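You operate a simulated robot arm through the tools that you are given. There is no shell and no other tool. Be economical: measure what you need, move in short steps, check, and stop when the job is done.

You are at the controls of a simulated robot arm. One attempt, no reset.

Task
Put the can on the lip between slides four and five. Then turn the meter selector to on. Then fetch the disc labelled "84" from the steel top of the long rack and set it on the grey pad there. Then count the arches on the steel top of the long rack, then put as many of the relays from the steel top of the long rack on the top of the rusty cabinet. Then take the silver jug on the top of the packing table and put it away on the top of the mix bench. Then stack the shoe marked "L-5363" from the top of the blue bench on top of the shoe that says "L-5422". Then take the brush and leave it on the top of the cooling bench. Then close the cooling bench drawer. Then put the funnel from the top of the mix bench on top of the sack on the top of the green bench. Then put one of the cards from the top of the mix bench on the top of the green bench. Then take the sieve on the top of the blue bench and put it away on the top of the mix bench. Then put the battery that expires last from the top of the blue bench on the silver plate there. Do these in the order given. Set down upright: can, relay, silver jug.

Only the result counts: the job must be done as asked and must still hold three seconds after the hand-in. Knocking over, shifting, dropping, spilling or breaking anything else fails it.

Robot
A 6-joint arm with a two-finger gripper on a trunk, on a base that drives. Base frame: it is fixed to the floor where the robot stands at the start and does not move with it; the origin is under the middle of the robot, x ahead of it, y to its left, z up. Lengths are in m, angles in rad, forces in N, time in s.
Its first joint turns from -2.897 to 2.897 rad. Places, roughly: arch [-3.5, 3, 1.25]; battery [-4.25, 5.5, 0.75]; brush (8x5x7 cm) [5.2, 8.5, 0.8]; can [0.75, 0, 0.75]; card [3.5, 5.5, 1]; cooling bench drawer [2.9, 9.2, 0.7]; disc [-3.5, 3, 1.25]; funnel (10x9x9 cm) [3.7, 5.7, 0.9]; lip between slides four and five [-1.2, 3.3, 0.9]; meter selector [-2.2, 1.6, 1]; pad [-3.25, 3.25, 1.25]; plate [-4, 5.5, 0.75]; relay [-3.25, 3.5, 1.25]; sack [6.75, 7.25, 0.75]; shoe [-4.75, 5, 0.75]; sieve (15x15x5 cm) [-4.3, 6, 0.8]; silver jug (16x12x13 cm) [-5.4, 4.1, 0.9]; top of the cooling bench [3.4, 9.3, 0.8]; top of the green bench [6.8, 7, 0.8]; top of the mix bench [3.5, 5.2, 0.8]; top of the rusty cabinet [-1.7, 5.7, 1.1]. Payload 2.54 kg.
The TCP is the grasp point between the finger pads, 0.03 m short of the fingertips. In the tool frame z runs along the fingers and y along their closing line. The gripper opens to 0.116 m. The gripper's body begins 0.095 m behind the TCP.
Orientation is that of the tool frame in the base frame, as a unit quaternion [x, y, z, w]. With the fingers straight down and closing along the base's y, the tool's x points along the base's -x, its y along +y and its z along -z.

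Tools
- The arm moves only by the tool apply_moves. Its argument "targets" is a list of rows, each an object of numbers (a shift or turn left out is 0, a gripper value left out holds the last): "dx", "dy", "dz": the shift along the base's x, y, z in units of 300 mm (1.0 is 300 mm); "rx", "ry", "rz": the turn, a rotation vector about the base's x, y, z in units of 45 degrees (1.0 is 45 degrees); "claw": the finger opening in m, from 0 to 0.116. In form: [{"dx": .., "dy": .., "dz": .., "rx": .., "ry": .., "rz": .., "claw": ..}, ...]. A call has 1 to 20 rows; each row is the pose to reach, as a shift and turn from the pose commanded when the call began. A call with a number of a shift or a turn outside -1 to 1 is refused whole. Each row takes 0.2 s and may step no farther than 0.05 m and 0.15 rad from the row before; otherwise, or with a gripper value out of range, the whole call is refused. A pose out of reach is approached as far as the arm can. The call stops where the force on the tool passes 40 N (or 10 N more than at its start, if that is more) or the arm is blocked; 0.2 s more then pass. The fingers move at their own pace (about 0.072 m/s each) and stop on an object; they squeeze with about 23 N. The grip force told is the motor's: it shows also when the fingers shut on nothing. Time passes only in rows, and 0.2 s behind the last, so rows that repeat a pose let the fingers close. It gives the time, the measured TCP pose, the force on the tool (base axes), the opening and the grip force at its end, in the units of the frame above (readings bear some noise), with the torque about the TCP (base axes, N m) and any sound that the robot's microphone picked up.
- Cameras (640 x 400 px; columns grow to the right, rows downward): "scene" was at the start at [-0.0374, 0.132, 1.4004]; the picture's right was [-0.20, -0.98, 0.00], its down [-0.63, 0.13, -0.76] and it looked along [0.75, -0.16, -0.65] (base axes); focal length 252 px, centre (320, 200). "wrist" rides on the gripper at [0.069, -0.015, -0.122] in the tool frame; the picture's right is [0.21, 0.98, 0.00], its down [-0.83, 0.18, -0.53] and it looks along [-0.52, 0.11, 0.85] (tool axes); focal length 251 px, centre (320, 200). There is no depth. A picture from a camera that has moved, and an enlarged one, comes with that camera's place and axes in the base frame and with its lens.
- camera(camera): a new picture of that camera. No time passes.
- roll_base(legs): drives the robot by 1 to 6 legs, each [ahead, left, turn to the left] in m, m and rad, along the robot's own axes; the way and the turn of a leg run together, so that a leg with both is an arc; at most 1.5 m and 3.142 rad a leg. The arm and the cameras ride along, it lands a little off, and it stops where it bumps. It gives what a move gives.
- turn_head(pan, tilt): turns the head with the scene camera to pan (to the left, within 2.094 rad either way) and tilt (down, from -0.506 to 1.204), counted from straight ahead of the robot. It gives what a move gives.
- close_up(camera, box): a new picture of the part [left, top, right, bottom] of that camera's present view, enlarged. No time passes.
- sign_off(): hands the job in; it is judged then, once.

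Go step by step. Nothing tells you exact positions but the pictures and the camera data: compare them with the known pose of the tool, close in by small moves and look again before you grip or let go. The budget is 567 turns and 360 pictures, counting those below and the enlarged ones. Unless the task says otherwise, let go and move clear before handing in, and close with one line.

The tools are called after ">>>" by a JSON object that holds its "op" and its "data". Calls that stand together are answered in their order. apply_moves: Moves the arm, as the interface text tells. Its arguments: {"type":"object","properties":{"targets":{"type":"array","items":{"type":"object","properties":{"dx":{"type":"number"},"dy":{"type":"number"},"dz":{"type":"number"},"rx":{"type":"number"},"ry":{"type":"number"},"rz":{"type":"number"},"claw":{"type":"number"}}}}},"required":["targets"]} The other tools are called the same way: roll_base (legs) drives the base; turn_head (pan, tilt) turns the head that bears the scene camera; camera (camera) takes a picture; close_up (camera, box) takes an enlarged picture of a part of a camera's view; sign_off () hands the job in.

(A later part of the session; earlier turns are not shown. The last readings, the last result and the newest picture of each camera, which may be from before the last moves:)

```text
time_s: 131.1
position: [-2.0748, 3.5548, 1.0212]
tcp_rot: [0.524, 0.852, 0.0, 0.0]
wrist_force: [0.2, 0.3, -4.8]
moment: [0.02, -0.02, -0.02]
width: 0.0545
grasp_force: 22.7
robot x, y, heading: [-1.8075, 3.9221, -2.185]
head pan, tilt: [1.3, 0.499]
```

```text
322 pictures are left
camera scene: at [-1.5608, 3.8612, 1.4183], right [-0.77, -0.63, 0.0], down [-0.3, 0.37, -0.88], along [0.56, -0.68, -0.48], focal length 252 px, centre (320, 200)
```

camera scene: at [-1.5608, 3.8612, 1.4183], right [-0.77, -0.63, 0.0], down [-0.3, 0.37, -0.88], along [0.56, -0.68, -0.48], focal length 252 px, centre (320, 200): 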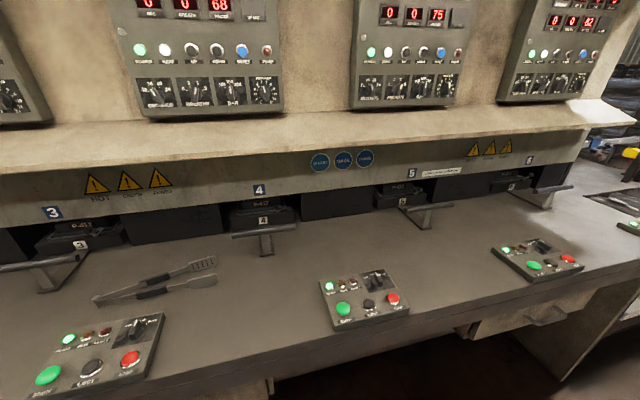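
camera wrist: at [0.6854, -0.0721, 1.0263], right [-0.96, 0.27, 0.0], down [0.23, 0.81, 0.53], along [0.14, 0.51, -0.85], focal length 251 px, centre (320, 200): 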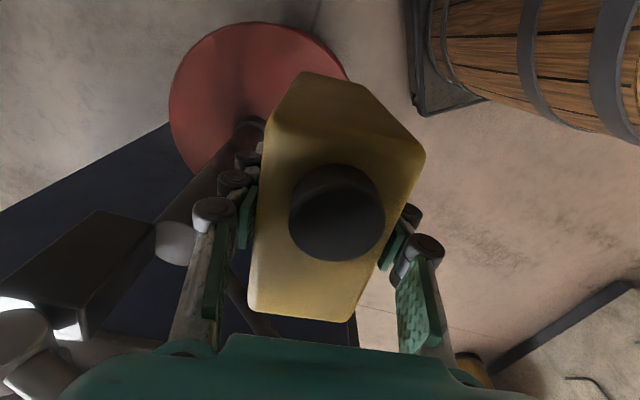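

The counter is about z 0.917, with a shelf overhanging near z 1.2 above the slides. I'll first set the can on a clear spot right of the middle panel, then regrip it with a pitched tool to get under the shelf edge.

>>> {"op": "apply_moves", "data": {"targets": [{"dz": 0.11, "rz": 0.15}, {"dz": 0.22, "rz": 0.3}, {"dz": 0.33, "rz": 0.45}, {"dz": 0.33, "rz": 0.608}]}}

>>> {"op": "apply_moves", "data": {"targets": [{"dx": 0.14, "dy": -0.07}, {"dx": 0.28, "dy": -0.14}, {"dx": 0.42, "dy": -0.21}, {"dx": 0.56, "dy": -0.28}, {"dx": 0.7, "dy": -0.35}, {"dx": 0.84, "dy": -0.42}, {"dx": 0.97, "dy": -0.5}]}}

>>> {"op": "apply_moves", "data": {"targets": [{"dx": 0.14, "dy": -0.07}, {"dx": 0.28, "dy": -0.14}, {"dx": 0.42, "dy": -0.21}, {"dx": 0.56, "dy": -0.28}, {"dx": 0.7, "dy": -0.35}, {"dx": 0.84, "dy": -0.42}, {"dx": 0.97, "dy": -0.5}, {"dx": 0.97, "dy": -0.5}]}}

>>> {"op": "camera", "data": {"camera": "scene"}}

>>> {"op": "camera", "data": {"camera": "wrist"}}

```text
time_s: 132.1
position: [-2.0744, 3.5544, 1.1191]
tcp_rot: [0.307, 0.952, 0.0, 0.001]
wrist_force: [0.3, -0.1, -5.5]
moment: [-0.03, 0.05, -0.01]
width: 0.0545
grasp_force: 23.1
robot x, y, heading: [-1.8101, 3.9197, -2.183]
head pan, tilt: [1.3, 0.499]
```

```text
time_s: 133.7
position: [-1.7836, 3.4043, 1.121]
tcp_rot: [0.308, 0.951, -0.001, -0.001]
wrist_force: [-1.2, 0.7, -5.2]
moment: [-0.06, -0.04, -0.03]
width: 0.0544
grasp_force: 22.7
robot x, y, heading: [-1.8094, 3.9199, -2.187]
head pan, tilt: [1.3, 0.499]
```

```text
time_s: 135.5
position: [-1.4911, 3.2552, 1.1201]
tcp_rot: [0.307, 0.952, -0.001, 0.0]
wrist_force: [-0.6, 0.5, -5.6]
moment: [0.02, 0.01, 0.0]
width: 0.0543
grasp_force: 23.0
robot x, y, heading: [-1.8077, 3.9196, -2.186]
head pan, tilt: [1.3, 0.499]
```

```text
321 pictures are left
camera scene: at [-1.5605, 3.8611, 1.4182], right [-0.77, -0.63, 0.0], down [-0.3, 0.37, -0.88], along [0.56, -0.68, -0.48], focal length 252 px, centre (320, 200)
```

scene: 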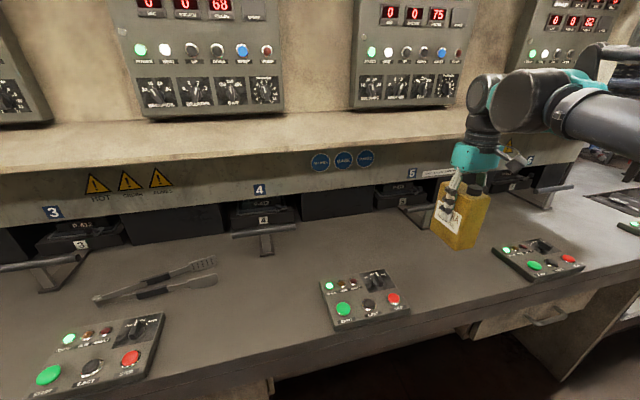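

```text
320 pictures are left
camera wrist: at [-1.5558, 3.282, 1.2415], right [0.4, 0.92, 0.0], down [0.78, -0.34, 0.53], along [0.49, -0.21, -0.85], focal length 251 px, centre (320, 200)
```

wrist: 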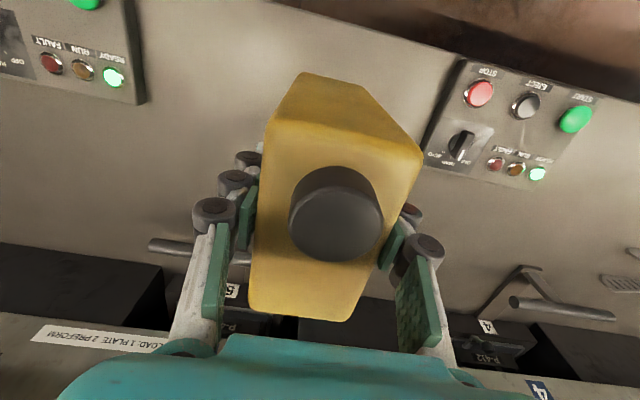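

>>> {"op": "apply_moves", "data": {"targets": [{"dz": -0.1}, {"dz": -0.2}, {"dz": -0.3}, {"dz": -0.35}, {"dz": -0.35}]}}

>>> {"op": "apply_moves", "data": {"targets": [{"dz": -0.01}, {"dz": -0.02}, {"dz": -0.02}]}}

>>> {"op": "close_up", "data": {"camera": "scene", "box": [390, 160, 530, 290]}}

```text
time_s: 136.7
position: [-1.4924, 3.2543, 1.0145]
tcp_rot: [0.308, 0.951, 0.0, 0.0]
wrist_force: [-0.7, -0.2, -4.8]
moment: [0.03, 0.05, 0.0]
width: 0.0543
grasp_force: 23.2
robot x, y, heading: [-1.8061, 3.9195, -2.187]
head pan, tilt: [1.3, 0.499]
```

```text
time_s: 137.5
position: [-1.4909, 3.2543, 1.0092]
tcp_rot: [0.308, 0.951, 0.0, 0.0]
wrist_force: [0.2, -0.4, -5.2]
moment: [0.02, 0.03, 0.0]
width: 0.0546
grasp_force: 23.2
robot x, y, heading: [-1.8079, 3.9204, -2.186]
head pan, tilt: [1.3, 0.499]
```

```text
3.08 times, centred on (460, 225) of scene
camera zoom: at [-1.5605, 3.861, 1.4182], right [-0.77, -0.63, 0.0], down [-0.3, 0.37, -0.88], along [0.56, -0.68, -0.48], focal length 777 px, centre (-111, 123)
```

zoom: 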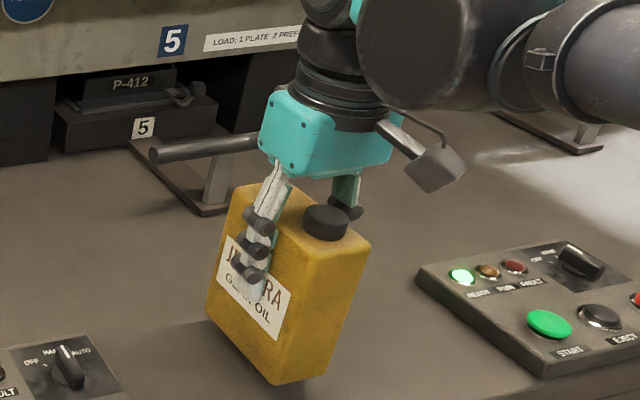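

>>> {"op": "apply_moves", "data": {"targets": [{"dz": -0.01}, {"dz": -0.02}, {"dz": -0.03}, {"dz": -0.03}]}}

>>> {"op": "apply_moves", "data": {"targets": [{"dz": -0.01}, {"dz": -0.02}, {"dz": -0.03}, {"dz": -0.03}]}}

```text
time_s: 138.5
position: [-1.4922, 3.2557, 0.9998]
tcp_rot: [0.308, 0.951, -0.001, -0.001]
wrist_force: [0.3, -0.4, -5.5]
moment: [0.01, -0.02, -0.01]
width: 0.0544
grasp_force: 22.3
robot x, y, heading: [-1.813, 3.9212, -2.188]
head pan, tilt: [1.3, 0.499]
```

```text
time_s: 139.5
position: [-1.4914, 3.256, 0.9921]
tcp_rot: [0.309, 0.951, -0.001, 0.0]
wrist_force: [-2.2, -1.7, 19.9]
moment: [-0.11, 0.07, 0.02]
width: 0.0547
grasp_force: 22.5
robot x, y, heading: [-1.8125, 3.9203, -2.189]
head pan, tilt: [1.3, 0.499]
```

>>> {"op": "apply_moves", "data": {"targets": [{"dz": 0.006, "claw": 0.06}, {"dz": 0.006, "claw": 0.09}, {"dz": 0.006, "claw": 0.09}, {"dz": 0.006, "claw": 0.09}]}}

>>> {"op": "apply_moves", "data": {"targets": [{"dz": 0.15}, {"dz": 0.3}, {"dz": 0.45}, {"dz": 0.6}, {"dz": 0.6}]}}

>>> {"op": "camera", "data": {"camera": "wrist"}}

>>> {"op": "close_up", "data": {"camera": "scene", "box": [340, 60, 560, 300]}}

```text
time_s: 140.5
position: [-1.4912, 3.2551, 0.9935]
tcp_rot: [0.308, 0.952, 0.0, 0.0]
wrist_force: [-0.2, 1.0, -0.1]
moment: [-0.01, 0.01, 0.01]
width: 0.09
grasp_force: 0.1
robot x, y, heading: [-1.8122, 3.9186, -2.184]
head pan, tilt: [1.3, 0.499]
```

```text
time_s: 141.7
position: [-1.4895, 3.255, 1.1734]
tcp_rot: [0.308, 0.951, 0.0, 0.0]
wrist_force: [0.3, -0.3, -0.4]
moment: [0.02, -0.03, 0.01]
width: 0.0899
grasp_force: 0.1
robot x, y, heading: [-1.8086, 3.9236, -2.185]
head pan, tilt: [1.3, 0.499]
```

```text
318 pictures are left
camera wrist: at [-1.5555, 3.2837, 1.2967], right [0.4, 0.92, 0.0], down [0.78, -0.34, 0.53], along [0.49, -0.21, -0.85], focal length 251 px, centre (320, 200)
```

wrist: 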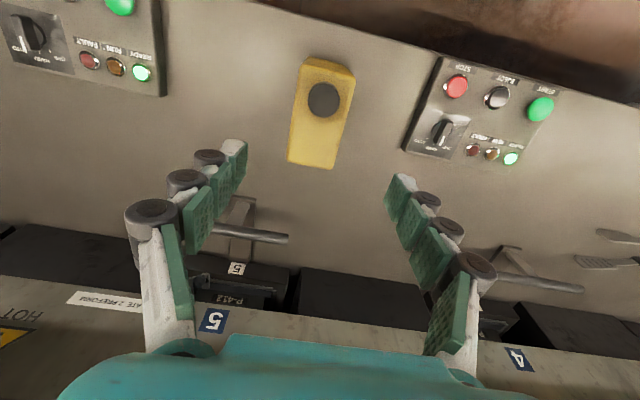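

```text
1.67 times, centred on (450, 180) of scene
camera zoom: at [-1.5606, 3.8612, 1.4183], right [-0.77, -0.63, 0.0], down [-0.3, 0.37, -0.88], along [0.56, -0.68, -0.48], focal length 421 px, centre (103, 233)
```

zoom: 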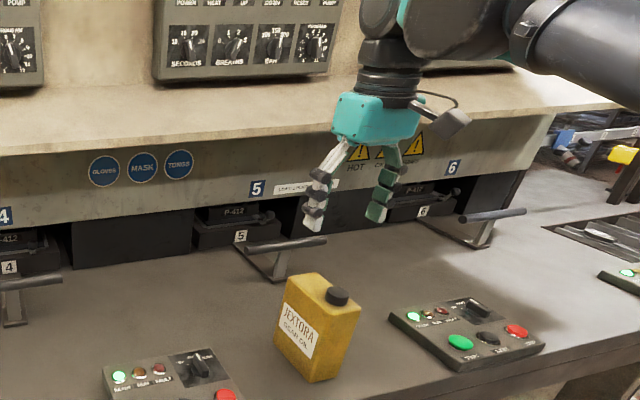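

Can stands fine. Now pitch the tool 30° (body toward the aisle), and regrip the can.

>>> {"op": "apply_moves", "data": {"targets": [{"rx": -0.098, "ry": -0.135}, {"rx": -0.195, "ry": -0.27}, {"rx": -0.293, "ry": -0.405}, {"rx": -0.391, "ry": -0.54}, {"rx": -0.391, "ry": -0.54}]}}

>>> {"op": "camera", "data": {"camera": "wrist"}}

>>> {"op": "close_up", "data": {"camera": "scene", "box": [340, 60, 560, 300]}}

```text
time_s: 142.9
position: [-1.4912, 3.2551, 1.1749]
tcp_rot: [0.298, 0.919, -0.08, 0.247]
wrist_force: [-0.5, 0.0, -0.3]
moment: [-0.01, -0.01, 0.0]
width: 0.09
grasp_force: 0.1
robot x, y, heading: [-1.8081, 3.923, -2.181]
head pan, tilt: [1.3, 0.499]
```

```text
316 pictures are left
camera wrist: at [-1.5989, 3.3132, 1.2444], right [0.42, 0.9, -0.11], down [0.47, -0.11, 0.88], along [0.78, -0.42, -0.47], focal length 251 px, centre (320, 200)
```

wrist: 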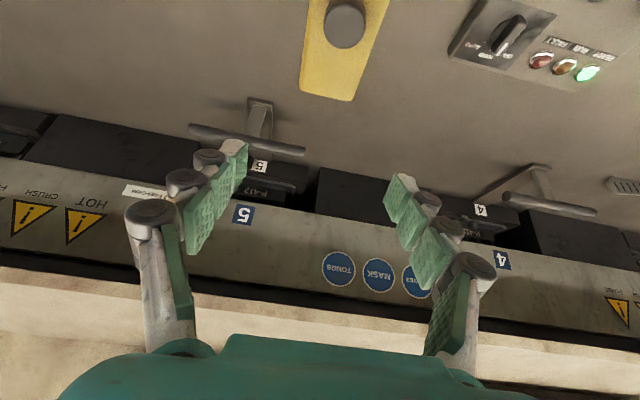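

```text
1.67 times, centred on (450, 180) of scene
camera zoom: at [-1.5606, 3.8612, 1.4183], right [-0.77, -0.63, 0.0], down [-0.3, 0.37, -0.88], along [0.56, -0.68, -0.48], focal length 421 px, centre (103, 233)
```

zoom: 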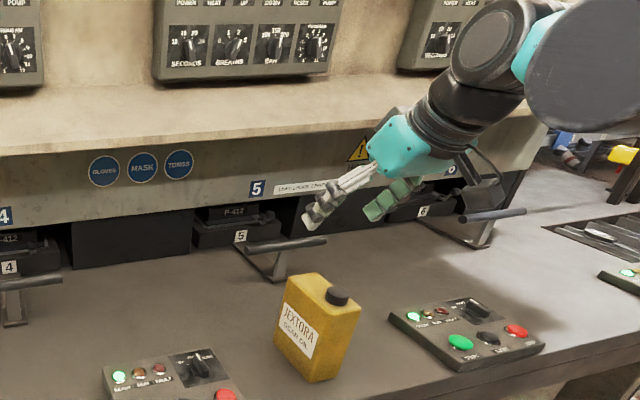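

>>> {"op": "apply_moves", "data": {"targets": [{"dz": -0.15}, {"dz": -0.3}, {"dz": -0.4}, {"dz": -0.5}, {"dz": -0.57}, {"dz": -0.63}, {"dz": -0.63}]}}

>>> {"op": "camera", "data": {"camera": "wrist"}}

```text
time_s: 144.5
position: [-1.4925, 3.2553, 0.9843]
tcp_rot: [0.298, 0.919, -0.081, 0.246]
wrist_force: [0.2, 0.2, 0.5]
moment: [-0.01, -0.01, 0.02]
width: 0.0904
grasp_force: 0.1
robot x, y, heading: [-1.8115, 3.9185, -2.188]
head pan, tilt: [1.3, 0.499]
```

```text
314 pictures are left
camera wrist: at [-1.5998, 3.3134, 1.0543], right [0.42, 0.9, -0.11], down [0.47, -0.12, 0.87], along [0.78, -0.42, -0.47], focal length 251 px, centre (320, 200)
```

wrist: 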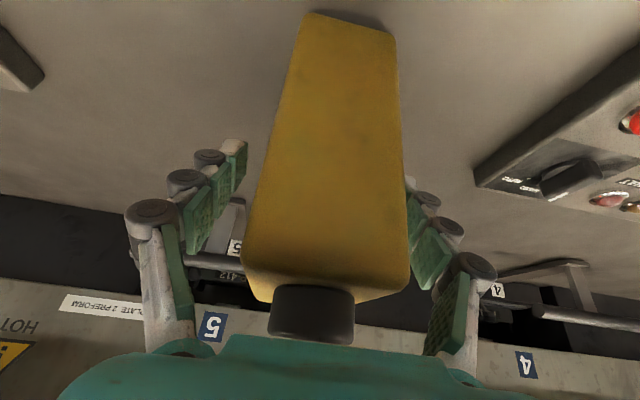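

>>> {"op": "apply_moves", "data": {"targets": [{"claw": 0.03}, {"claw": 0.03}, {"claw": 0.03}, {"claw": 0.03}]}}

>>> {"op": "apply_moves", "data": {"targets": [{"dz": 0.08}, {"dz": 0.16}, {"dz": 0.24}, {"dz": 0.24}]}}

>>> {"op": "apply_moves", "data": {"targets": [{"dx": 0.14, "dy": 0.02}, {"dx": 0.28, "dy": 0.04}, {"dx": 0.42, "dy": 0.06}, {"dx": 0.56, "dy": 0.08}, {"dx": 0.7, "dy": 0.1}, {"dx": 0.8, "dy": 0.11}, {"dx": 0.868, "dy": 0.123}, {"dx": 0.868, "dy": 0.123}]}}

>>> {"op": "camera", "data": {"camera": "scene"}}

>>> {"op": "camera", "data": {"camera": "wrist"}}

```text
time_s: 145.5
position: [-1.4915, 3.2562, 0.9838]
tcp_rot: [0.297, 0.919, -0.081, 0.245]
wrist_force: [0.1, 0.1, 0.0]
moment: [0.01, -0.07, -0.01]
width: 0.0542
grasp_force: 23.1
robot x, y, heading: [-1.8093, 3.9211, -2.189]
head pan, tilt: [1.3, 0.499]
```

```text
time_s: 146.5
position: [-1.4923, 3.2552, 1.0558]
tcp_rot: [0.297, 0.919, -0.081, 0.246]
wrist_force: [0.4, -0.2, -6.1]
moment: [-0.05, 0.01, 0.03]
width: 0.0548
grasp_force: 23.4
robot x, y, heading: [-1.8115, 3.9238, -2.185]
head pan, tilt: [1.3, 0.499]
```

```text
time_s: 148.3
position: [-1.2289, 3.2916, 1.0565]
tcp_rot: [0.297, 0.919, -0.08, 0.246]
wrist_force: [0.1, 0.1, -5.6]
moment: [0.05, -0.02, 0.02]
width: 0.0546
grasp_force: 22.7
robot x, y, heading: [-1.8117, 3.9231, -2.184]
head pan, tilt: [1.3, 0.499]
```

```text
313 pictures are left
camera scene: at [-1.5604, 3.8611, 1.4182], right [-0.77, -0.63, 0.0], down [-0.3, 0.37, -0.88], along [0.56, -0.68, -0.48], focal length 252 px, centre (320, 200)
```

scene: 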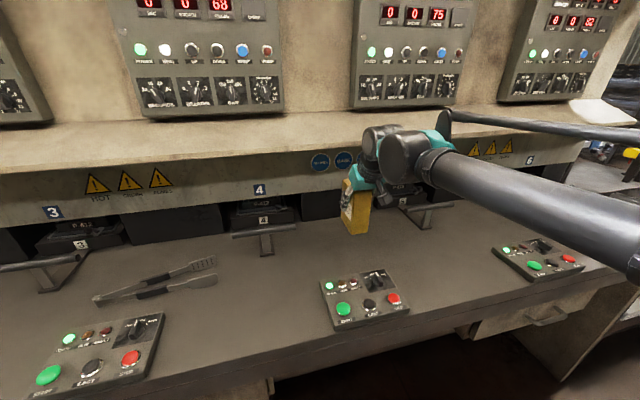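

```text
312 pictures are left
camera wrist: at [-1.3364, 3.35, 1.1275], right [0.42, 0.9, -0.11], down [0.47, -0.12, 0.87], along [0.78, -0.42, -0.47], focal length 251 px, centre (320, 200)
```

wrist: 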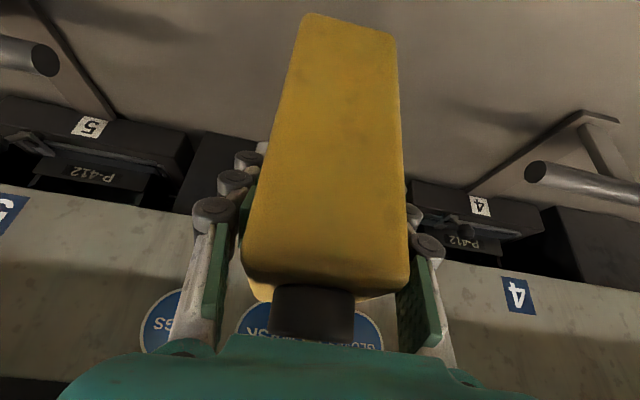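

Centred between slides 4 and 5. Lowering to the counter.

>>> {"op": "apply_moves", "data": {"targets": [{"dz": -0.1}, {"dz": -0.18}, {"dz": -0.22}, {"dz": -0.232}, {"dz": -0.232}]}}

>>> {"op": "apply_moves", "data": {"targets": [{"dz": -0.006}, {"dz": -0.012}, {"dz": -0.012}]}}

```text
time_s: 149.5
position: [-1.2305, 3.2902, 0.9847]
tcp_rot: [0.297, 0.919, -0.081, 0.246]
wrist_force: [-0.1, -0.5, -5.3]
moment: [0.03, -0.01, -0.01]
width: 0.0545
grasp_force: 22.9
robot x, y, heading: [-1.812, 3.9254, -2.184]
head pan, tilt: [1.3, 0.499]
```

```text
time_s: 150.3
position: [-1.2315, 3.2912, 0.9831]
tcp_rot: [0.297, 0.919, -0.081, 0.247]
wrist_force: [6.2, -4.5, 19.0]
moment: [-0.28, -0.38, 0.02]
width: 0.0548
grasp_force: 23.2
robot x, y, heading: [-1.8075, 3.92, -2.187]
head pan, tilt: [1.3, 0.499]
```

>>> {"op": "apply_moves", "data": {"targets": [{"dz": 0.006, "claw": 0.06}, {"dz": 0.006, "claw": 0.09}, {"dz": 0.006, "claw": 0.09}, {"dz": 0.006, "claw": 0.09}]}}

>>> {"op": "apply_moves", "data": {"targets": [{"dz": 0.12, "dx": -0.04, "dy": 0.03}, {"dz": 0.24, "dx": -0.1, "dy": 0.07}, {"dz": 0.36, "dx": -0.18, "dy": 0.13}, {"dz": 0.48, "dx": -0.28, "dy": 0.2}, {"dz": 0.6, "dx": -0.38, "dy": 0.27}]}}

>>> {"op": "camera", "data": {"camera": "scene"}}

```text
time_s: 151.3
position: [-1.2321, 3.2919, 0.9839]
tcp_rot: [0.297, 0.919, -0.08, 0.246]
wrist_force: [-0.7, -0.8, -0.8]
moment: [0.0, -0.02, 0.01]
width: 0.0901
grasp_force: 0.0
robot x, y, heading: [-1.8057, 3.9205, -2.187]
head pan, tilt: [1.3, 0.499]
```

```text
refused: row 4 steps farther than a row can; nothing moved
```

```text
311 pictures are left
camera scene: at [-1.5606, 3.8612, 1.4182], right [-0.77, -0.63, 0.0], down [-0.3, 0.37, -0.88], along [0.56, -0.68, -0.48], focal length 252 px, centre (320, 200)
```

scene: 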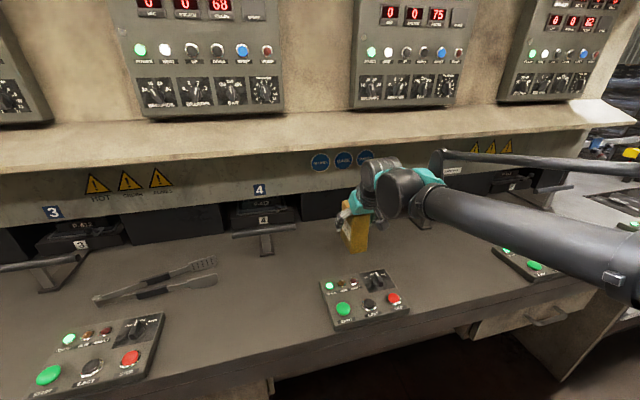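

>>> {"op": "apply_moves", "data": {"targets": [{"dz": 0.13, "dx": -0.06, "dy": 0.044}, {"dz": 0.26, "dx": -0.12, "dy": 0.088}, {"dz": 0.39, "dx": -0.18, "dy": 0.132}, {"dz": 0.52, "dx": -0.24, "dy": 0.176}, {"dz": 0.62, "dx": -0.34, "dy": 0.25}, {"dz": 0.7, "dx": -0.44, "dy": 0.33}]}}

>>> {"op": "camera", "data": {"camera": "scene"}}

```text
time_s: 152.7
position: [-1.3618, 3.3898, 1.1928]
tcp_rot: [0.297, 0.919, -0.08, 0.246]
wrist_force: [1.0, -0.4, -0.8]
moment: [0.0, 0.03, 0.01]
width: 0.09
grasp_force: 0.0
robot x, y, heading: [-1.8101, 3.9207, -2.189]
head pan, tilt: [1.3, 0.499]
```

```text
310 pictures are left
camera scene: at [-1.5602, 3.8609, 1.4182], right [-0.77, -0.63, 0.0], down [-0.3, 0.37, -0.88], along [0.56, -0.68, -0.48], focal length 252 px, centre (320, 200)
```

scene: 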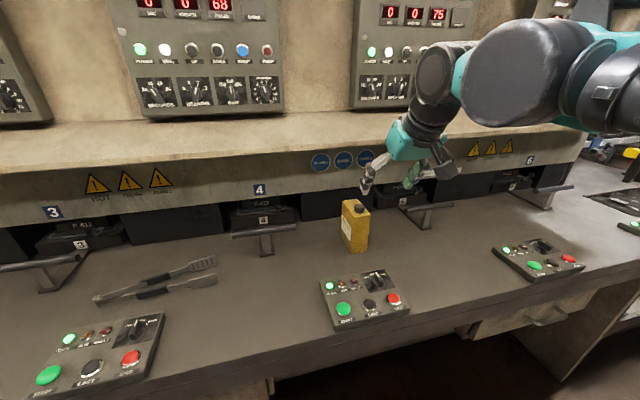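

>>> {"op": "apply_moves", "data": {"targets": [{"dx": -0.14, "dy": 0.03, "rx": 0.098, "ry": 0.135}, {"dx": -0.28, "dy": 0.06, "rx": 0.195, "ry": 0.27}, {"dx": -0.42, "dy": 0.09, "rx": 0.293, "ry": 0.405}, {"dx": -0.56, "dy": 0.12, "rx": 0.391, "ry": 0.54}, {"dx": -0.7, "dy": 0.15, "rx": 0.391, "ry": 0.54}, {"dx": -0.84, "dy": 0.18, "rx": 0.391, "ry": 0.54}, {"dx": -0.98, "dy": 0.21, "rx": 0.391, "ry": 0.54}]}}

>>> {"op": "apply_moves", "data": {"targets": [{"dx": -0.14, "dy": 0.03}, {"dx": -0.28, "dy": 0.06}, {"dx": -0.42, "dy": 0.09}, {"dx": -0.56, "dy": 0.12}, {"dx": -0.7, "dy": 0.15}, {"dx": -0.84, "dy": 0.18}, {"dx": -0.98, "dy": 0.21}]}}

>>> {"op": "apply_moves", "data": {"targets": [{"dx": -0.14, "dy": 0.03}, {"dx": -0.28, "dy": 0.06}, {"dx": -0.4, "dy": 0.12}]}}

>>> {"op": "turn_head", "data": {"pan": 0.25, "tilt": 0.45}}

>>> {"op": "camera", "data": {"camera": "scene"}}

```text
time_s: 154.3
position: [-1.6573, 3.4529, 1.1957]
tcp_rot: [0.307, 0.952, 0.0, 0.0]
wrist_force: [0.7, -0.1, -1.4]
moment: [0.02, 0.01, -0.02]
width: 0.0902
grasp_force: 0.1
robot x, y, heading: [-1.8092, 3.9218, -2.183]
head pan, tilt: [1.3, 0.499]
```

```text
time_s: 155.9
position: [-1.9498, 3.5138, 1.1972]
tcp_rot: [0.307, 0.952, 0.0, -0.001]
wrist_force: [0.2, 0.4, -0.8]
moment: [0.02, -0.03, 0.0]
width: 0.09
grasp_force: 0.1
robot x, y, heading: [-1.8129, 3.9206, -2.187]
head pan, tilt: [1.3, 0.499]
```

```text
time_s: 156.7
position: [-2.0702, 3.553, 1.1946]
tcp_rot: [0.307, 0.952, 0.001, 0.0]
wrist_force: [0.4, 1.0, 0.6]
moment: [-0.02, 0.0, -0.01]
width: 0.0899
grasp_force: 0.0
robot x, y, heading: [-1.8077, 3.9236, -2.182]
head pan, tilt: [1.3, 0.499]
```

```text
time_s: 158.0
position: [-2.0709, 3.5511, 1.1954]
tcp_rot: [0.308, 0.952, 0.0, 0.0]
wrist_force: [0.2, -0.5, 0.2]
moment: [-0.03, 0.01, -0.01]
width: 0.0903
grasp_force: 0.0
robot x, y, heading: [-1.8097, 3.9199, -2.189]
head pan, tilt: [0.25, 0.45]
```

```text
309 pictures are left
camera scene: at [-1.651, 3.8458, 1.4227], right [-0.93, 0.36, 0.0], down [0.15, 0.41, -0.9], along [-0.32, -0.84, -0.44], focal length 252 px, centre (320, 200)
```

scene: 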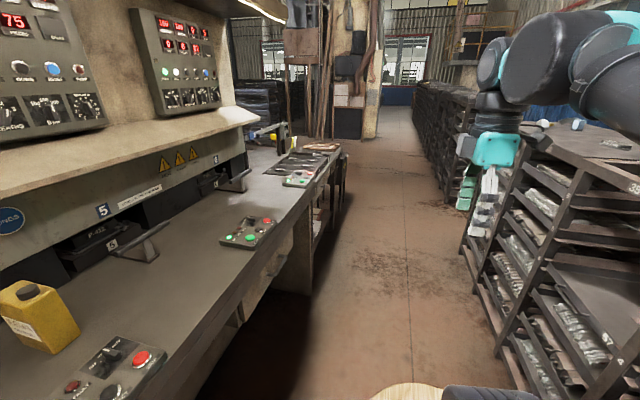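

>>> {"op": "roll_base", "data": {"legs": [[1.1, 0, 0]]}}

>>> {"op": "turn_head", "data": {"pan": 0.7, "tilt": 0.4}}

>>> {"op": "camera", "data": {"camera": "scene"}}

>>> {"op": "turn_head", "data": {"pan": -0.6, "tilt": 0.4}}

>>> {"op": "camera", "data": {"camera": "scene"}}

```text
time_s: 163.8
position: [-2.735, 2.6491, 1.1947]
tcp_rot: [0.318, 0.948, 0.0, 0.0]
wrist_force: [0.1, 0.4, 0.1]
moment: [0.04, 0.0, -0.03]
width: 0.0898
grasp_force: 0.2
robot x, y, heading: [-2.4683, 3.0095, -2.211]
head pan, tilt: [0.25, 0.45]
```

```text
time_s: 164.7
position: [-2.7341, 2.648, 1.195]
tcp_rot: [0.318, 0.948, 0.0, 0.0]
wrist_force: [-0.4, -0.6, -0.2]
moment: [-0.01, 0.0, 0.0]
width: 0.0898
grasp_force: 0.1
robot x, y, heading: [-2.4665, 3.0116, -2.205]
head pan, tilt: [0.7, 0.4]
```

```text
308 pictures are left
camera scene: at [-2.2676, 2.9263, 1.4274], right [-1.0, -0.06, 0.0], down [-0.02, 0.39, -0.92], along [0.06, -0.92, -0.39], focal length 252 px, centre (320, 200)
```

scene: 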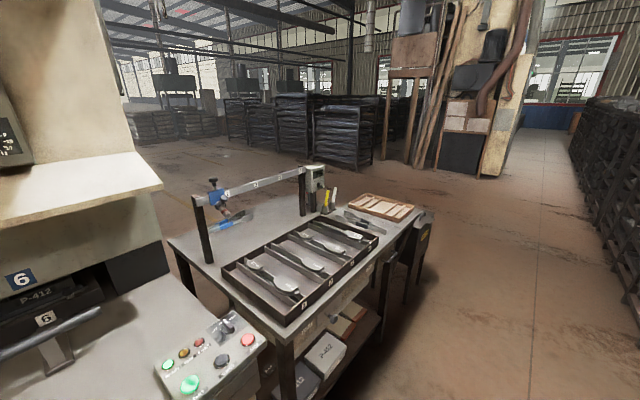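

```text
time_s: 166.1
position: [-2.7332, 2.6488, 1.1931]
tcp_rot: [0.319, 0.948, 0.0, -0.001]
wrist_force: [0.0, -0.7, -0.1]
moment: [-0.02, -0.03, -0.01]
width: 0.0897
grasp_force: 0.0
robot x, y, heading: [-2.4634, 3.0152, -2.21]
head pan, tilt: [-0.6, 0.4]
```

```text
307 pictures are left
camera scene: at [-2.361, 2.9882, 1.4274], right [-0.33, 0.94, 0.0], down [0.37, 0.13, -0.92], along [-0.87, -0.3, -0.39], focal length 252 px, centre (320, 200)
```

scene: 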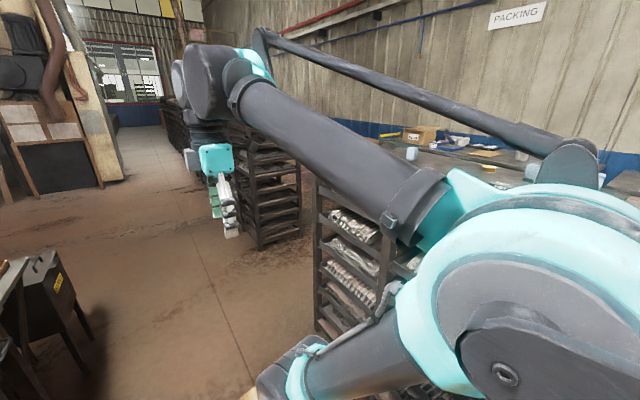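

>>> {"op": "turn_head", "data": {"pan": 0.7, "tilt": 0.4}}

>>> {"op": "close_up", "data": {"camera": "scene", "box": [170, 140, 440, 300]}}

>>> {"op": "close_up", "data": {"camera": "scene", "box": [280, 150, 360, 220]}}

```text
time_s: 167.6
position: [-2.7334, 2.6482, 1.1949]
tcp_rot: [0.318, 0.948, 0.0, 0.0]
wrist_force: [-0.8, 0.6, 0.2]
moment: [-0.01, -0.01, -0.04]
width: 0.0903
grasp_force: 0.2
robot x, y, heading: [-2.4625, 3.0128, -2.204]
head pan, tilt: [0.7, 0.4]
```

```text
2.37 times, centred on (305, 220) of scene
camera zoom: at [-2.2676, 2.9263, 1.4274], right [-1.0, -0.06, 0.0], down [-0.02, 0.39, -0.92], along [0.06, -0.92, -0.39], focal length 598 px, centre (356, 153)
```

zoom: 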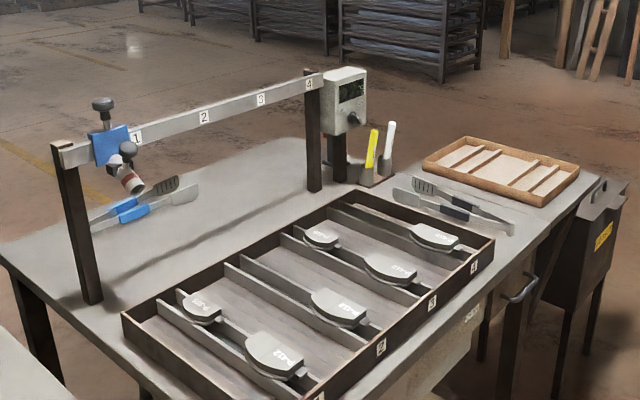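

```text
5.71 times, centred on (320, 185) of scene
camera zoom: at [-2.2676, 2.9263, 1.4274], right [-1.0, -0.06, 0.0], down [-0.02, 0.39, -0.92], along [0.06, -0.92, -0.39], focal length 1442 px, centre (320, 286)
```

zoom: 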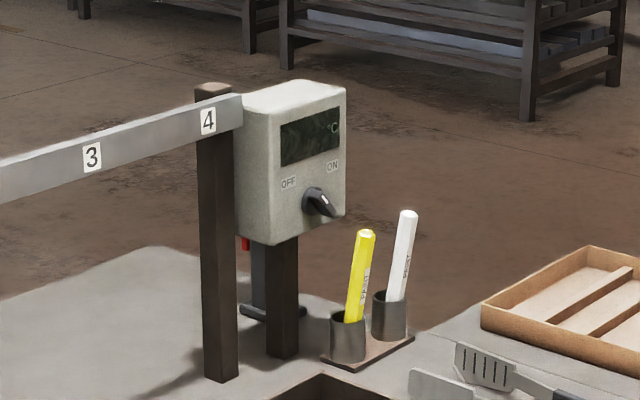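

The meter box with its OFF/ON knob stands on the table end. I'll drive abreast and look at its face.

>>> {"op": "roll_base", "data": {"legs": [[0.75, 0, 0]]}}

>>> {"op": "turn_head", "data": {"pan": 1.35, "tilt": 0.4}}

>>> {"op": "camera", "data": {"camera": "scene"}}

```text
time_s: 171.7
position: [-3.1803, 2.0437, 1.1948]
tcp_rot: [0.318, 0.948, 0.0, 0.0]
wrist_force: [-0.3, -0.3, 0.1]
moment: [0.01, 0.01, 0.01]
width: 0.0903
grasp_force: 0.0
robot x, y, heading: [-2.9106, 2.4087, -2.207]
head pan, tilt: [0.7, 0.4]
```

```text
time_s: 172.7
position: [-3.1795, 2.0445, 1.1948]
tcp_rot: [0.317, 0.948, 0.0, 0.0]
wrist_force: [0.4, 0.1, -0.9]
moment: [-0.01, 0.02, -0.01]
width: 0.09
grasp_force: 0.0
robot x, y, heading: [-2.9109, 2.4059, -2.206]
head pan, tilt: [1.349, 0.4]
```

```text
304 pictures are left
camera scene: at [-2.6594, 2.3433, 1.4274], right [-0.76, -0.65, 0.0], down [-0.25, 0.29, -0.92], along [0.6, -0.7, -0.39], focal length 252 px, centre (320, 200)
```

scene: 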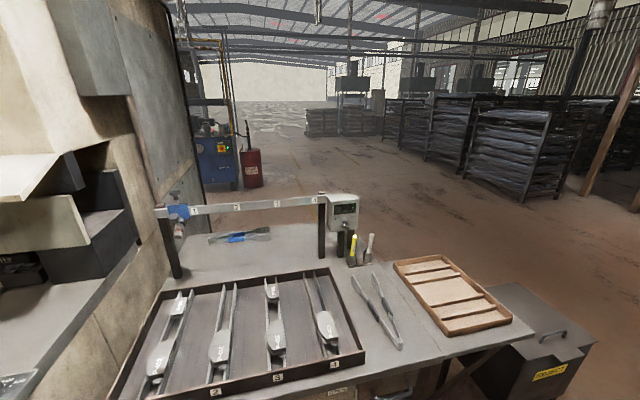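

>>> {"op": "close_up", "data": {"camera": "scene", "box": [300, 180, 400, 270]}}

```text
4.44 times, centred on (350, 225) of scene
camera zoom: at [-2.6594, 2.3433, 1.4274], right [-0.76, -0.65, 0.0], down [-0.25, 0.29, -0.92], along [0.6, -0.7, -0.39], focal length 1122 px, centre (187, 89)
```

zoom: 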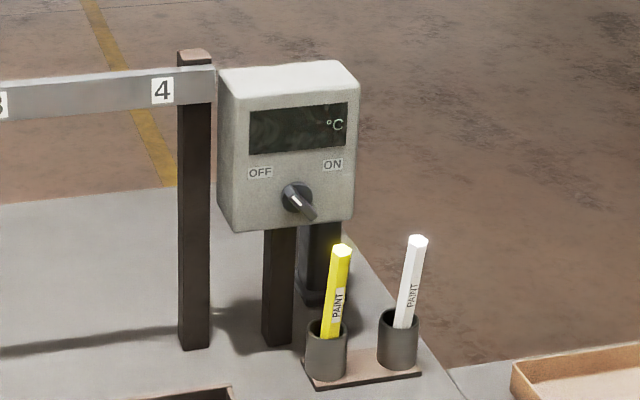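

>>> {"op": "roll_base", "data": {"legs": [[0, 0.18, 0]]}}

>>> {"op": "apply_moves", "data": {"targets": [{"dx": 0.15}, {"dx": 0.3}, {"dx": 0.45}, {"dx": 0.6}, {"dx": 0.75}, {"dx": 0.9}]}}

>>> {"op": "camera", "data": {"camera": "scene"}}

```text
time_s: 174.2
position: [-3.0346, 1.9357, 1.1944]
tcp_rot: [0.318, 0.948, 0.0, 0.0]
wrist_force: [0.0, -0.5, 0.2]
moment: [-0.03, 0.01, -0.02]
width: 0.0898
grasp_force: 0.1
robot x, y, heading: [-2.7641, 2.2965, -2.205]
head pan, tilt: [1.349, 0.4]
```

```text
time_s: 175.6
position: [-2.7609, 1.9347, 1.1937]
tcp_rot: [0.317, 0.948, 0.0, 0.0]
wrist_force: [-0.2, 0.5, 0.6]
moment: [0.0, -0.01, 0.02]
width: 0.0902
grasp_force: 0.1
robot x, y, heading: [-2.7663, 2.2992, -2.2]
head pan, tilt: [1.349, 0.4]
```

```text
302 pictures are left
camera scene: at [-2.5138, 2.2367, 1.4275], right [-0.76, -0.66, 0.0], down [-0.26, 0.29, -0.92], along [0.6, -0.7, -0.39], focal length 252 px, centre (320, 200)
```

scene: 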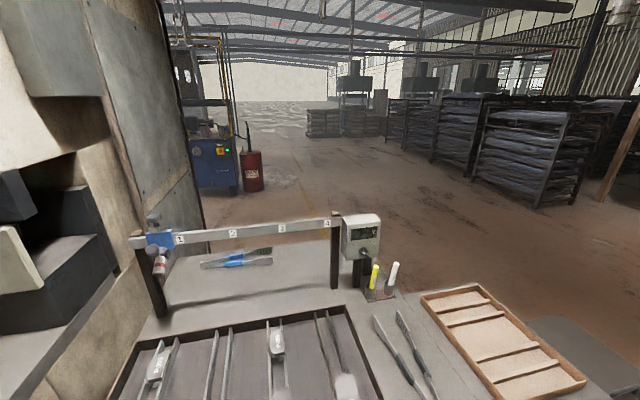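

>>> {"op": "apply_moves", "data": {"targets": [{"dx": 0.14, "dy": -0.06, "rx": -0.099, "ry": -0.134}, {"dx": 0.28, "dy": -0.12, "rx": -0.198, "ry": -0.268}, {"dx": 0.42, "dy": -0.18, "rx": -0.297, "ry": -0.402}, {"dx": 0.56, "dy": -0.24, "rx": -0.396, "ry": -0.536}, {"dx": 0.7, "dy": -0.3, "rx": -0.495, "ry": -0.67}, {"dx": 0.84, "dy": -0.36, "rx": -0.594, "ry": -0.804}]}}

>>> {"op": "apply_moves", "data": {"targets": [{"dx": 0.1, "dy": -0.04, "rx": -0.099, "ry": -0.134}, {"dx": 0.2, "dy": -0.08, "rx": -0.198, "ry": -0.268}, {"dx": 0.3, "dy": -0.12, "rx": -0.297, "ry": -0.402}, {"dx": 0.4, "dy": -0.16, "rx": -0.396, "ry": -0.536}, {"dx": 0.5, "dy": -0.2, "rx": -0.495, "ry": -0.67}, {"dx": 0.55, "dy": -0.23, "rx": -0.594, "ry": -0.804}]}}

>>> {"op": "camera", "data": {"camera": "scene"}}

>>> {"op": "camera", "data": {"camera": "wrist"}}

```text
time_s: 177.0
position: [-2.5116, 1.8271, 1.194]
tcp_rot: [0.293, 0.876, -0.118, 0.365]
wrist_force: [0.3, 0.2, -0.1]
moment: [-0.02, -0.03, -0.03]
width: 0.0901
grasp_force: 0.1
robot x, y, heading: [-2.7648, 2.2974, -2.205]
head pan, tilt: [1.349, 0.4]
```

```text
time_s: 178.4
position: [-2.3523, 1.7615, 1.1956]
tcp_rot: [0.231, 0.684, -0.215, 0.657]
wrist_force: [0.2, 0.2, -0.1]
moment: [-0.02, 0.0, -0.03]
width: 0.09
grasp_force: 0.1
out of reach, approached as far as the arm can: row 6
robot x, y, heading: [-2.7643, 2.2947, -2.205]
head pan, tilt: [1.349, 0.4]
```

```text
301 pictures are left
camera scene: at [-2.5135, 2.2365, 1.4274], right [-0.75, -0.66, 0.0], down [-0.26, 0.29, -0.92], along [0.6, -0.7, -0.39], focal length 252 px, centre (320, 200)
```

scene: 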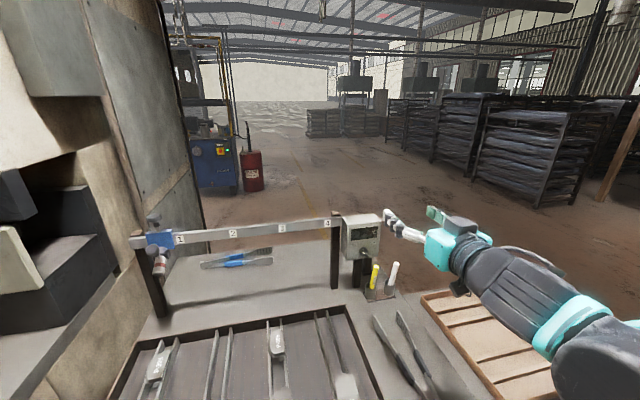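

```text
300 pictures are left
camera wrist: at [-2.4625, 1.8251, 1.132], right [0.58, 0.79, -0.21], down [-0.29, 0.44, 0.85], along [0.76, -0.43, 0.48], focal length 251 px, centre (320, 200)
```

wrist: 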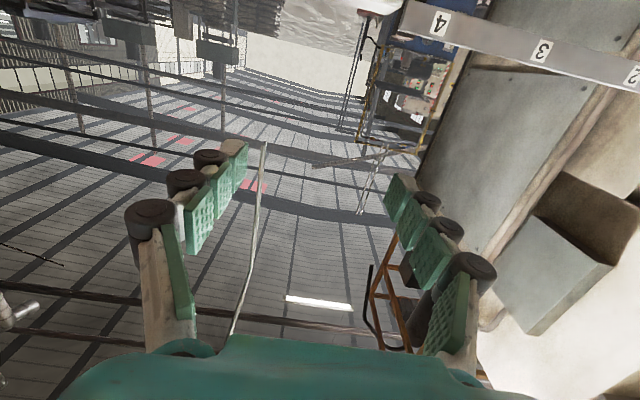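

>>> {"op": "apply_moves", "data": {"targets": [{"rx": 0.134, "ry": -0.099}, {"rx": 0.268, "ry": -0.198}, {"rx": 0.402, "ry": -0.297}, {"rx": 0.536, "ry": -0.396}, {"rx": 0.67, "ry": -0.495}, {"rx": 0.804, "ry": -0.594}]}}

>>> {"op": "apply_moves", "data": {"targets": [{"rx": 0.134, "ry": -0.099}, {"rx": 0.268, "ry": -0.198}, {"rx": 0.402, "ry": -0.297}, {"rx": 0.536, "ry": -0.396}, {"rx": 0.67, "ry": -0.495}, {"rx": 0.804, "ry": -0.594}]}}

>>> {"op": "apply_moves", "data": {"targets": [{"rx": 0.134, "ry": -0.099}, {"rx": 0.268, "ry": -0.198}, {"rx": 0.402, "ry": -0.297}, {"rx": 0.536, "ry": -0.396}, {"rx": 0.67, "ry": -0.495}, {"rx": 0.804, "ry": -0.594}]}}

>>> {"op": "camera", "data": {"camera": "wrist"}}

```text
time_s: 179.8
position: [-2.3535, 1.7609, 1.1959]
tcp_rot: [0.465, 0.533, 0.056, 0.704]
wrist_force: [-0.6, 0.7, 0.1]
moment: [0.03, 0.0, 0.01]
width: 0.0901
grasp_force: 0.1
out of reach, approached as far as the arm can: row 1
robot x, y, heading: [-2.7656, 2.3008, -2.209]
head pan, tilt: [1.349, 0.4]
```

```text
time_s: 181.2
position: [-2.3522, 1.7604, 1.1945]
tcp_rot: [0.635, 0.318, 0.321, 0.627]
wrist_force: [0.1, 0.7, 0.1]
moment: [0.01, -0.02, -0.02]
width: 0.0903
grasp_force: 0.1
robot x, y, heading: [-2.7655, 2.3024, -2.203]
head pan, tilt: [1.349, 0.4]
```

```text
time_s: 182.6
position: [-2.3595, 1.7513, 1.1948]
tcp_rot: [0.707, 0.054, 0.539, 0.454]
wrist_force: [-0.4, 0.6, 0.3]
moment: [0.01, 0.0, 0.0]
width: 0.0901
grasp_force: 0.0
out of reach, approached as far as the arm can: row 2, 3, 4, 5, 6
robot x, y, heading: [-2.7655, 2.2985, -2.204]
head pan, tilt: [1.349, 0.4]
```

```text
299 pictures are left
camera wrist: at [-2.4244, 1.8704, 1.234], right [-0.32, -0.45, 0.84], down [-0.85, -0.26, -0.46], along [0.42, -0.85, -0.3], focal length 251 px, centre (320, 200)
```

wrist: 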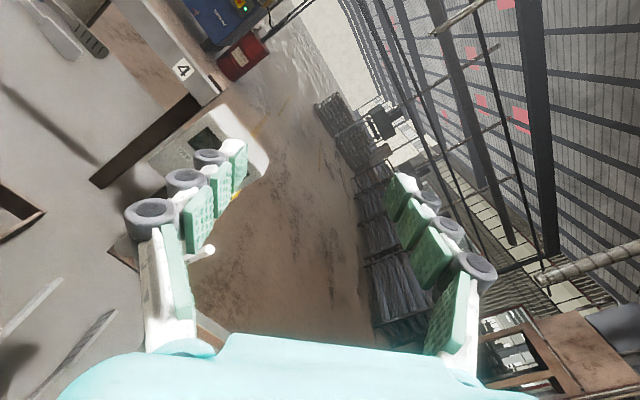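

>>> {"op": "apply_moves", "data": {"targets": [{"dz": -0.15}, {"dz": -0.3}, {"dz": -0.45}, {"dz": -0.6}, {"dz": -0.74}, {"dz": -0.74}]}}

>>> {"op": "camera", "data": {"camera": "wrist"}}

>>> {"op": "camera", "data": {"camera": "scene"}}

```text
time_s: 184.0
position: [-2.3593, 1.7487, 0.973]
tcp_rot: [0.707, 0.054, 0.539, 0.455]
wrist_force: [0.0, -0.5, 0.0]
moment: [0.01, 0.0, 0.03]
width: 0.0902
grasp_force: 0.0
robot x, y, heading: [-2.7623, 2.3001, -2.203]
head pan, tilt: [1.349, 0.4]
```

```text
298 pictures are left
camera wrist: at [-2.424, 1.8677, 1.0129], right [-0.32, -0.44, 0.84], down [-0.85, -0.26, -0.46], along [0.42, -0.86, -0.3], focal length 251 px, centre (320, 200)
```

wrist: 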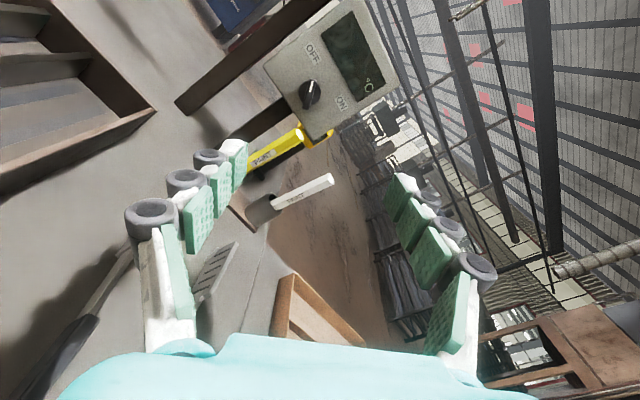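

```text
297 pictures are left
camera scene: at [-2.5134, 2.2364, 1.4274], right [-0.75, -0.66, 0.0], down [-0.26, 0.29, -0.92], along [0.6, -0.7, -0.39], focal length 252 px, centre (320, 200)
```

scene: 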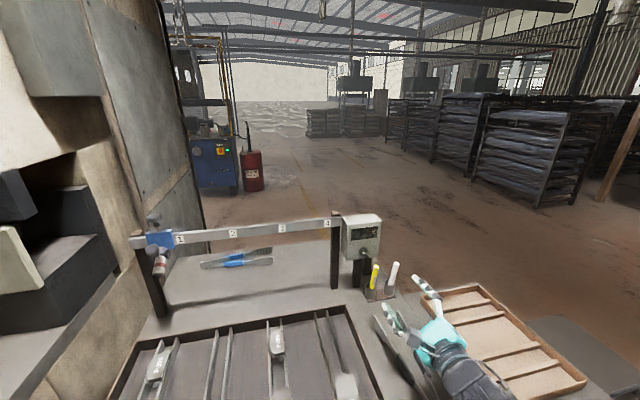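

>>> {"op": "close_up", "data": {"camera": "wrist", "box": [260, 20, 400, 150]}}

>>> {"op": "close_up", "data": {"camera": "scene", "box": [330, 200, 420, 310]}}

```text
3.08 times, centred on (330, 85) of wrist
camera zoom: at [-2.424, 1.8677, 1.0129], right [-0.32, -0.44, 0.84], down [-0.85, -0.26, -0.46], along [0.42, -0.86, -0.3], focal length 774 px, centre (289, 554)
```

zoom: 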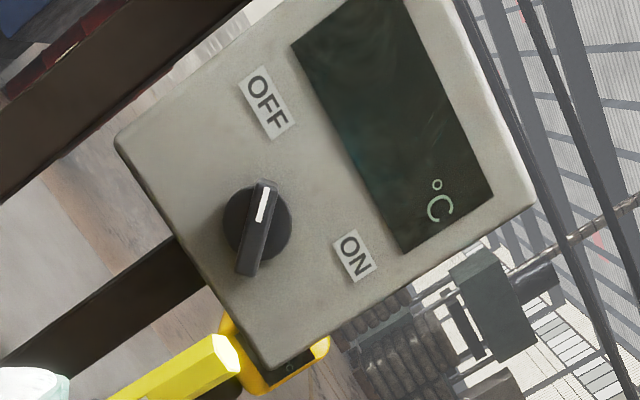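

```text
3.64 times, centred on (375, 255) of scene
camera zoom: at [-2.5134, 2.2364, 1.4274], right [-0.75, -0.66, 0.0], down [-0.26, 0.29, -0.92], along [0.6, -0.7, -0.39], focal length 918 px, centre (120, 0)
```

zoom: 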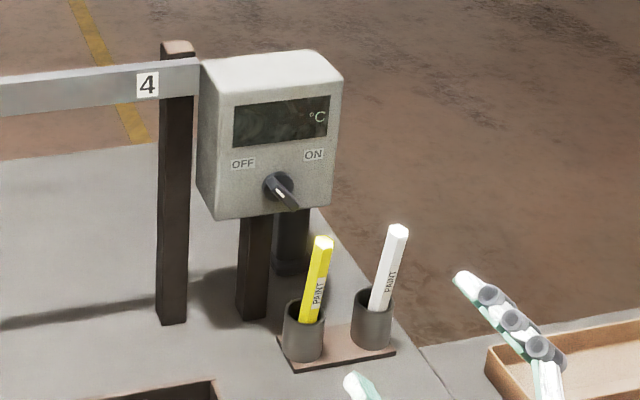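

>>> {"op": "apply_moves", "data": {"targets": [{"dx": 0.1, "dy": -0.055, "dz": -0.006, "claw": 0.05}, {"dx": 0.2, "dy": -0.11, "dz": -0.012, "claw": 0.05}, {"dx": 0.292, "dy": -0.165, "dz": -0.017, "claw": 0.05}, {"dx": 0.292, "dy": -0.165, "dz": -0.017, "claw": 0.05}]}}

>>> {"op": "camera", "data": {"camera": "wrist"}}

>>> {"op": "close_up", "data": {"camera": "scene", "box": [330, 200, 420, 310]}}

```text
time_s: 185.0
position: [-2.2736, 1.6955, 0.9707]
tcp_rot: [0.706, 0.056, 0.542, 0.453]
wrist_force: [0.3, 0.0, 0.0]
moment: [0.0, -0.05, -0.03]
width: 0.0498
grasp_force: 0.0
out of reach, approached as far as the arm can: row 1, 2, 3, 4
robot x, y, heading: [-2.7678, 2.3009, -2.206]
head pan, tilt: [1.349, 0.4]
```

```text
294 pictures are left
camera wrist: at [-2.3398, 1.8132, 1.0086], right [-0.31, -0.45, 0.84], down [-0.85, -0.27, -0.46], along [0.43, -0.85, -0.29], focal length 251 px, centre (320, 200)
```

wrist: 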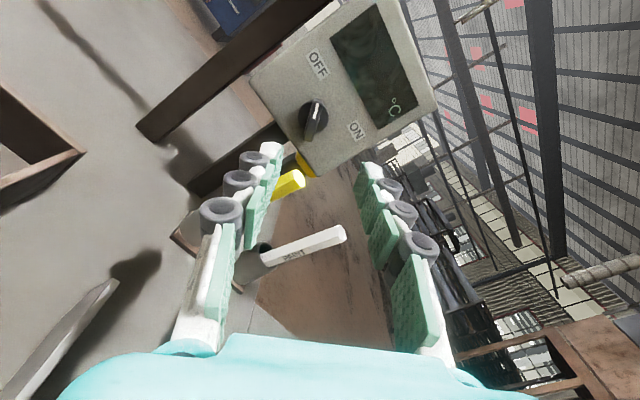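

```text
3.64 times, centred on (375, 255) of scene
camera zoom: at [-2.5134, 2.2364, 1.4274], right [-0.75, -0.66, 0.0], down [-0.26, 0.29, -0.92], along [0.6, -0.7, -0.39], focal length 918 px, centre (120, 0)
```

zoom: 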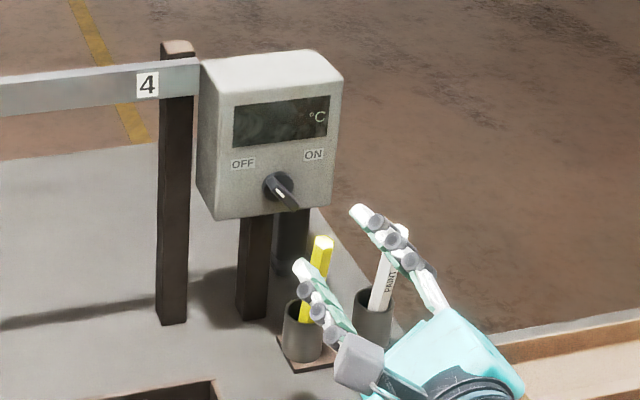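

The knob's mark points to OFF (up-left), so it needs a 90° clockwise turn. This wrist roll is near its limit, so I'll back off and take the opposite roll.

>>> {"op": "apply_moves", "data": {"targets": [{"dx": -0.1, "dy": 0.075}, {"dx": -0.2, "dy": 0.15}, {"dx": -0.3, "dy": 0.21}, {"dx": -0.3, "dy": 0.21, "dz": 0.1}]}}

>>> {"op": "apply_moves", "data": {"targets": [{"rx": -0.134, "ry": 0.099}, {"rx": -0.268, "ry": 0.198}, {"rx": -0.402, "ry": 0.297}, {"rx": -0.536, "ry": 0.396}, {"rx": -0.67, "ry": 0.495}, {"rx": -0.804, "ry": 0.594}]}}

>>> {"op": "apply_moves", "data": {"targets": [{"rx": -0.134, "ry": 0.099}, {"rx": -0.268, "ry": 0.198}, {"rx": -0.402, "ry": 0.297}, {"rx": -0.536, "ry": 0.396}, {"rx": -0.67, "ry": 0.495}, {"rx": -0.804, "ry": 0.594}]}}

>>> {"op": "apply_moves", "data": {"targets": [{"rx": -0.134, "ry": 0.099}, {"rx": -0.268, "ry": 0.198}, {"rx": -0.402, "ry": 0.297}, {"rx": -0.536, "ry": 0.396}, {"rx": -0.67, "ry": 0.495}, {"rx": -0.804, "ry": 0.594}]}}

>>> {"op": "apply_moves", "data": {"targets": [{"rx": -0.134, "ry": 0.099}, {"rx": -0.268, "ry": 0.198}, {"rx": -0.402, "ry": 0.297}, {"rx": -0.536, "ry": 0.396}, {"rx": -0.67, "ry": 0.495}, {"rx": -0.804, "ry": 0.594}]}}

>>> {"op": "camera", "data": {"camera": "wrist"}}

```text
time_s: 186.0
position: [-2.3645, 1.7556, 0.9977]
tcp_rot: [0.707, 0.054, 0.539, 0.454]
wrist_force: [0.4, -0.1, 0.1]
moment: [0.0, -0.02, 0.01]
width: 0.0501
grasp_force: 0.1
out of reach, approached as far as the arm can: row 1, 2, 3, 4
robot x, y, heading: [-2.7671, 2.299, -2.203]
head pan, tilt: [1.349, 0.4]
```

```text
time_s: 187.4
position: [-2.368, 1.7554, 0.9982]
tcp_rot: [0.634, 0.318, 0.321, 0.628]
wrist_force: [-0.1, -0.5, -0.4]
moment: [-0.01, 0.0, 0.0]
width: 0.05
grasp_force: 0.0
robot x, y, heading: [-2.7672, 2.2988, -2.207]
head pan, tilt: [1.349, 0.4]
```

```text
time_s: 188.8
position: [-2.3682, 1.7556, 0.9981]
tcp_rot: [0.463, 0.535, 0.055, 0.704]
wrist_force: [0.2, 0.2, 0.5]
moment: [0.0, 0.01, 0.0]
width: 0.0499
grasp_force: 0.1
robot x, y, heading: [-2.7653, 2.298, -2.208]
head pan, tilt: [1.349, 0.4]
```

```text
time_s: 190.2
position: [-2.3681, 1.7571, 0.9973]
tcp_rot: [0.224, 0.671, -0.219, 0.672]
wrist_force: [-0.1, -0.3, 0.1]
moment: [0.0, 0.0, 0.01]
width: 0.0503
grasp_force: 0.1
robot x, y, heading: [-2.7653, 2.3008, -2.202]
head pan, tilt: [1.349, 0.4]
```

```text
time_s: 191.6
position: [-2.3667, 1.7564, 0.9995]
tcp_rot: [-0.05, 0.705, -0.459, 0.538]
wrist_force: [0.7, 0.3, 0.5]
moment: [-0.02, 0.0, 0.01]
width: 0.0498
grasp_force: 0.0
robot x, y, heading: [-2.7655, 2.2981, -2.203]
head pan, tilt: [1.349, 0.4]
```

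```text
292 pictures are left
camera wrist: at [-2.5017, 1.7807, 0.9602], right [0.32, 0.44, -0.84], down [-0.01, 0.89, 0.46], along [0.95, -0.14, 0.29], focal length 251 px, centre (320, 200)
```

wrist: 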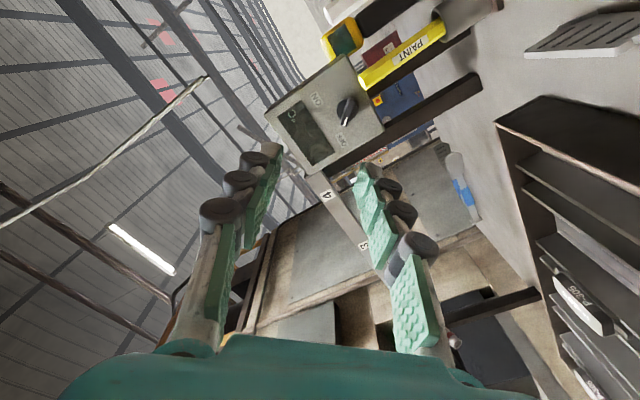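

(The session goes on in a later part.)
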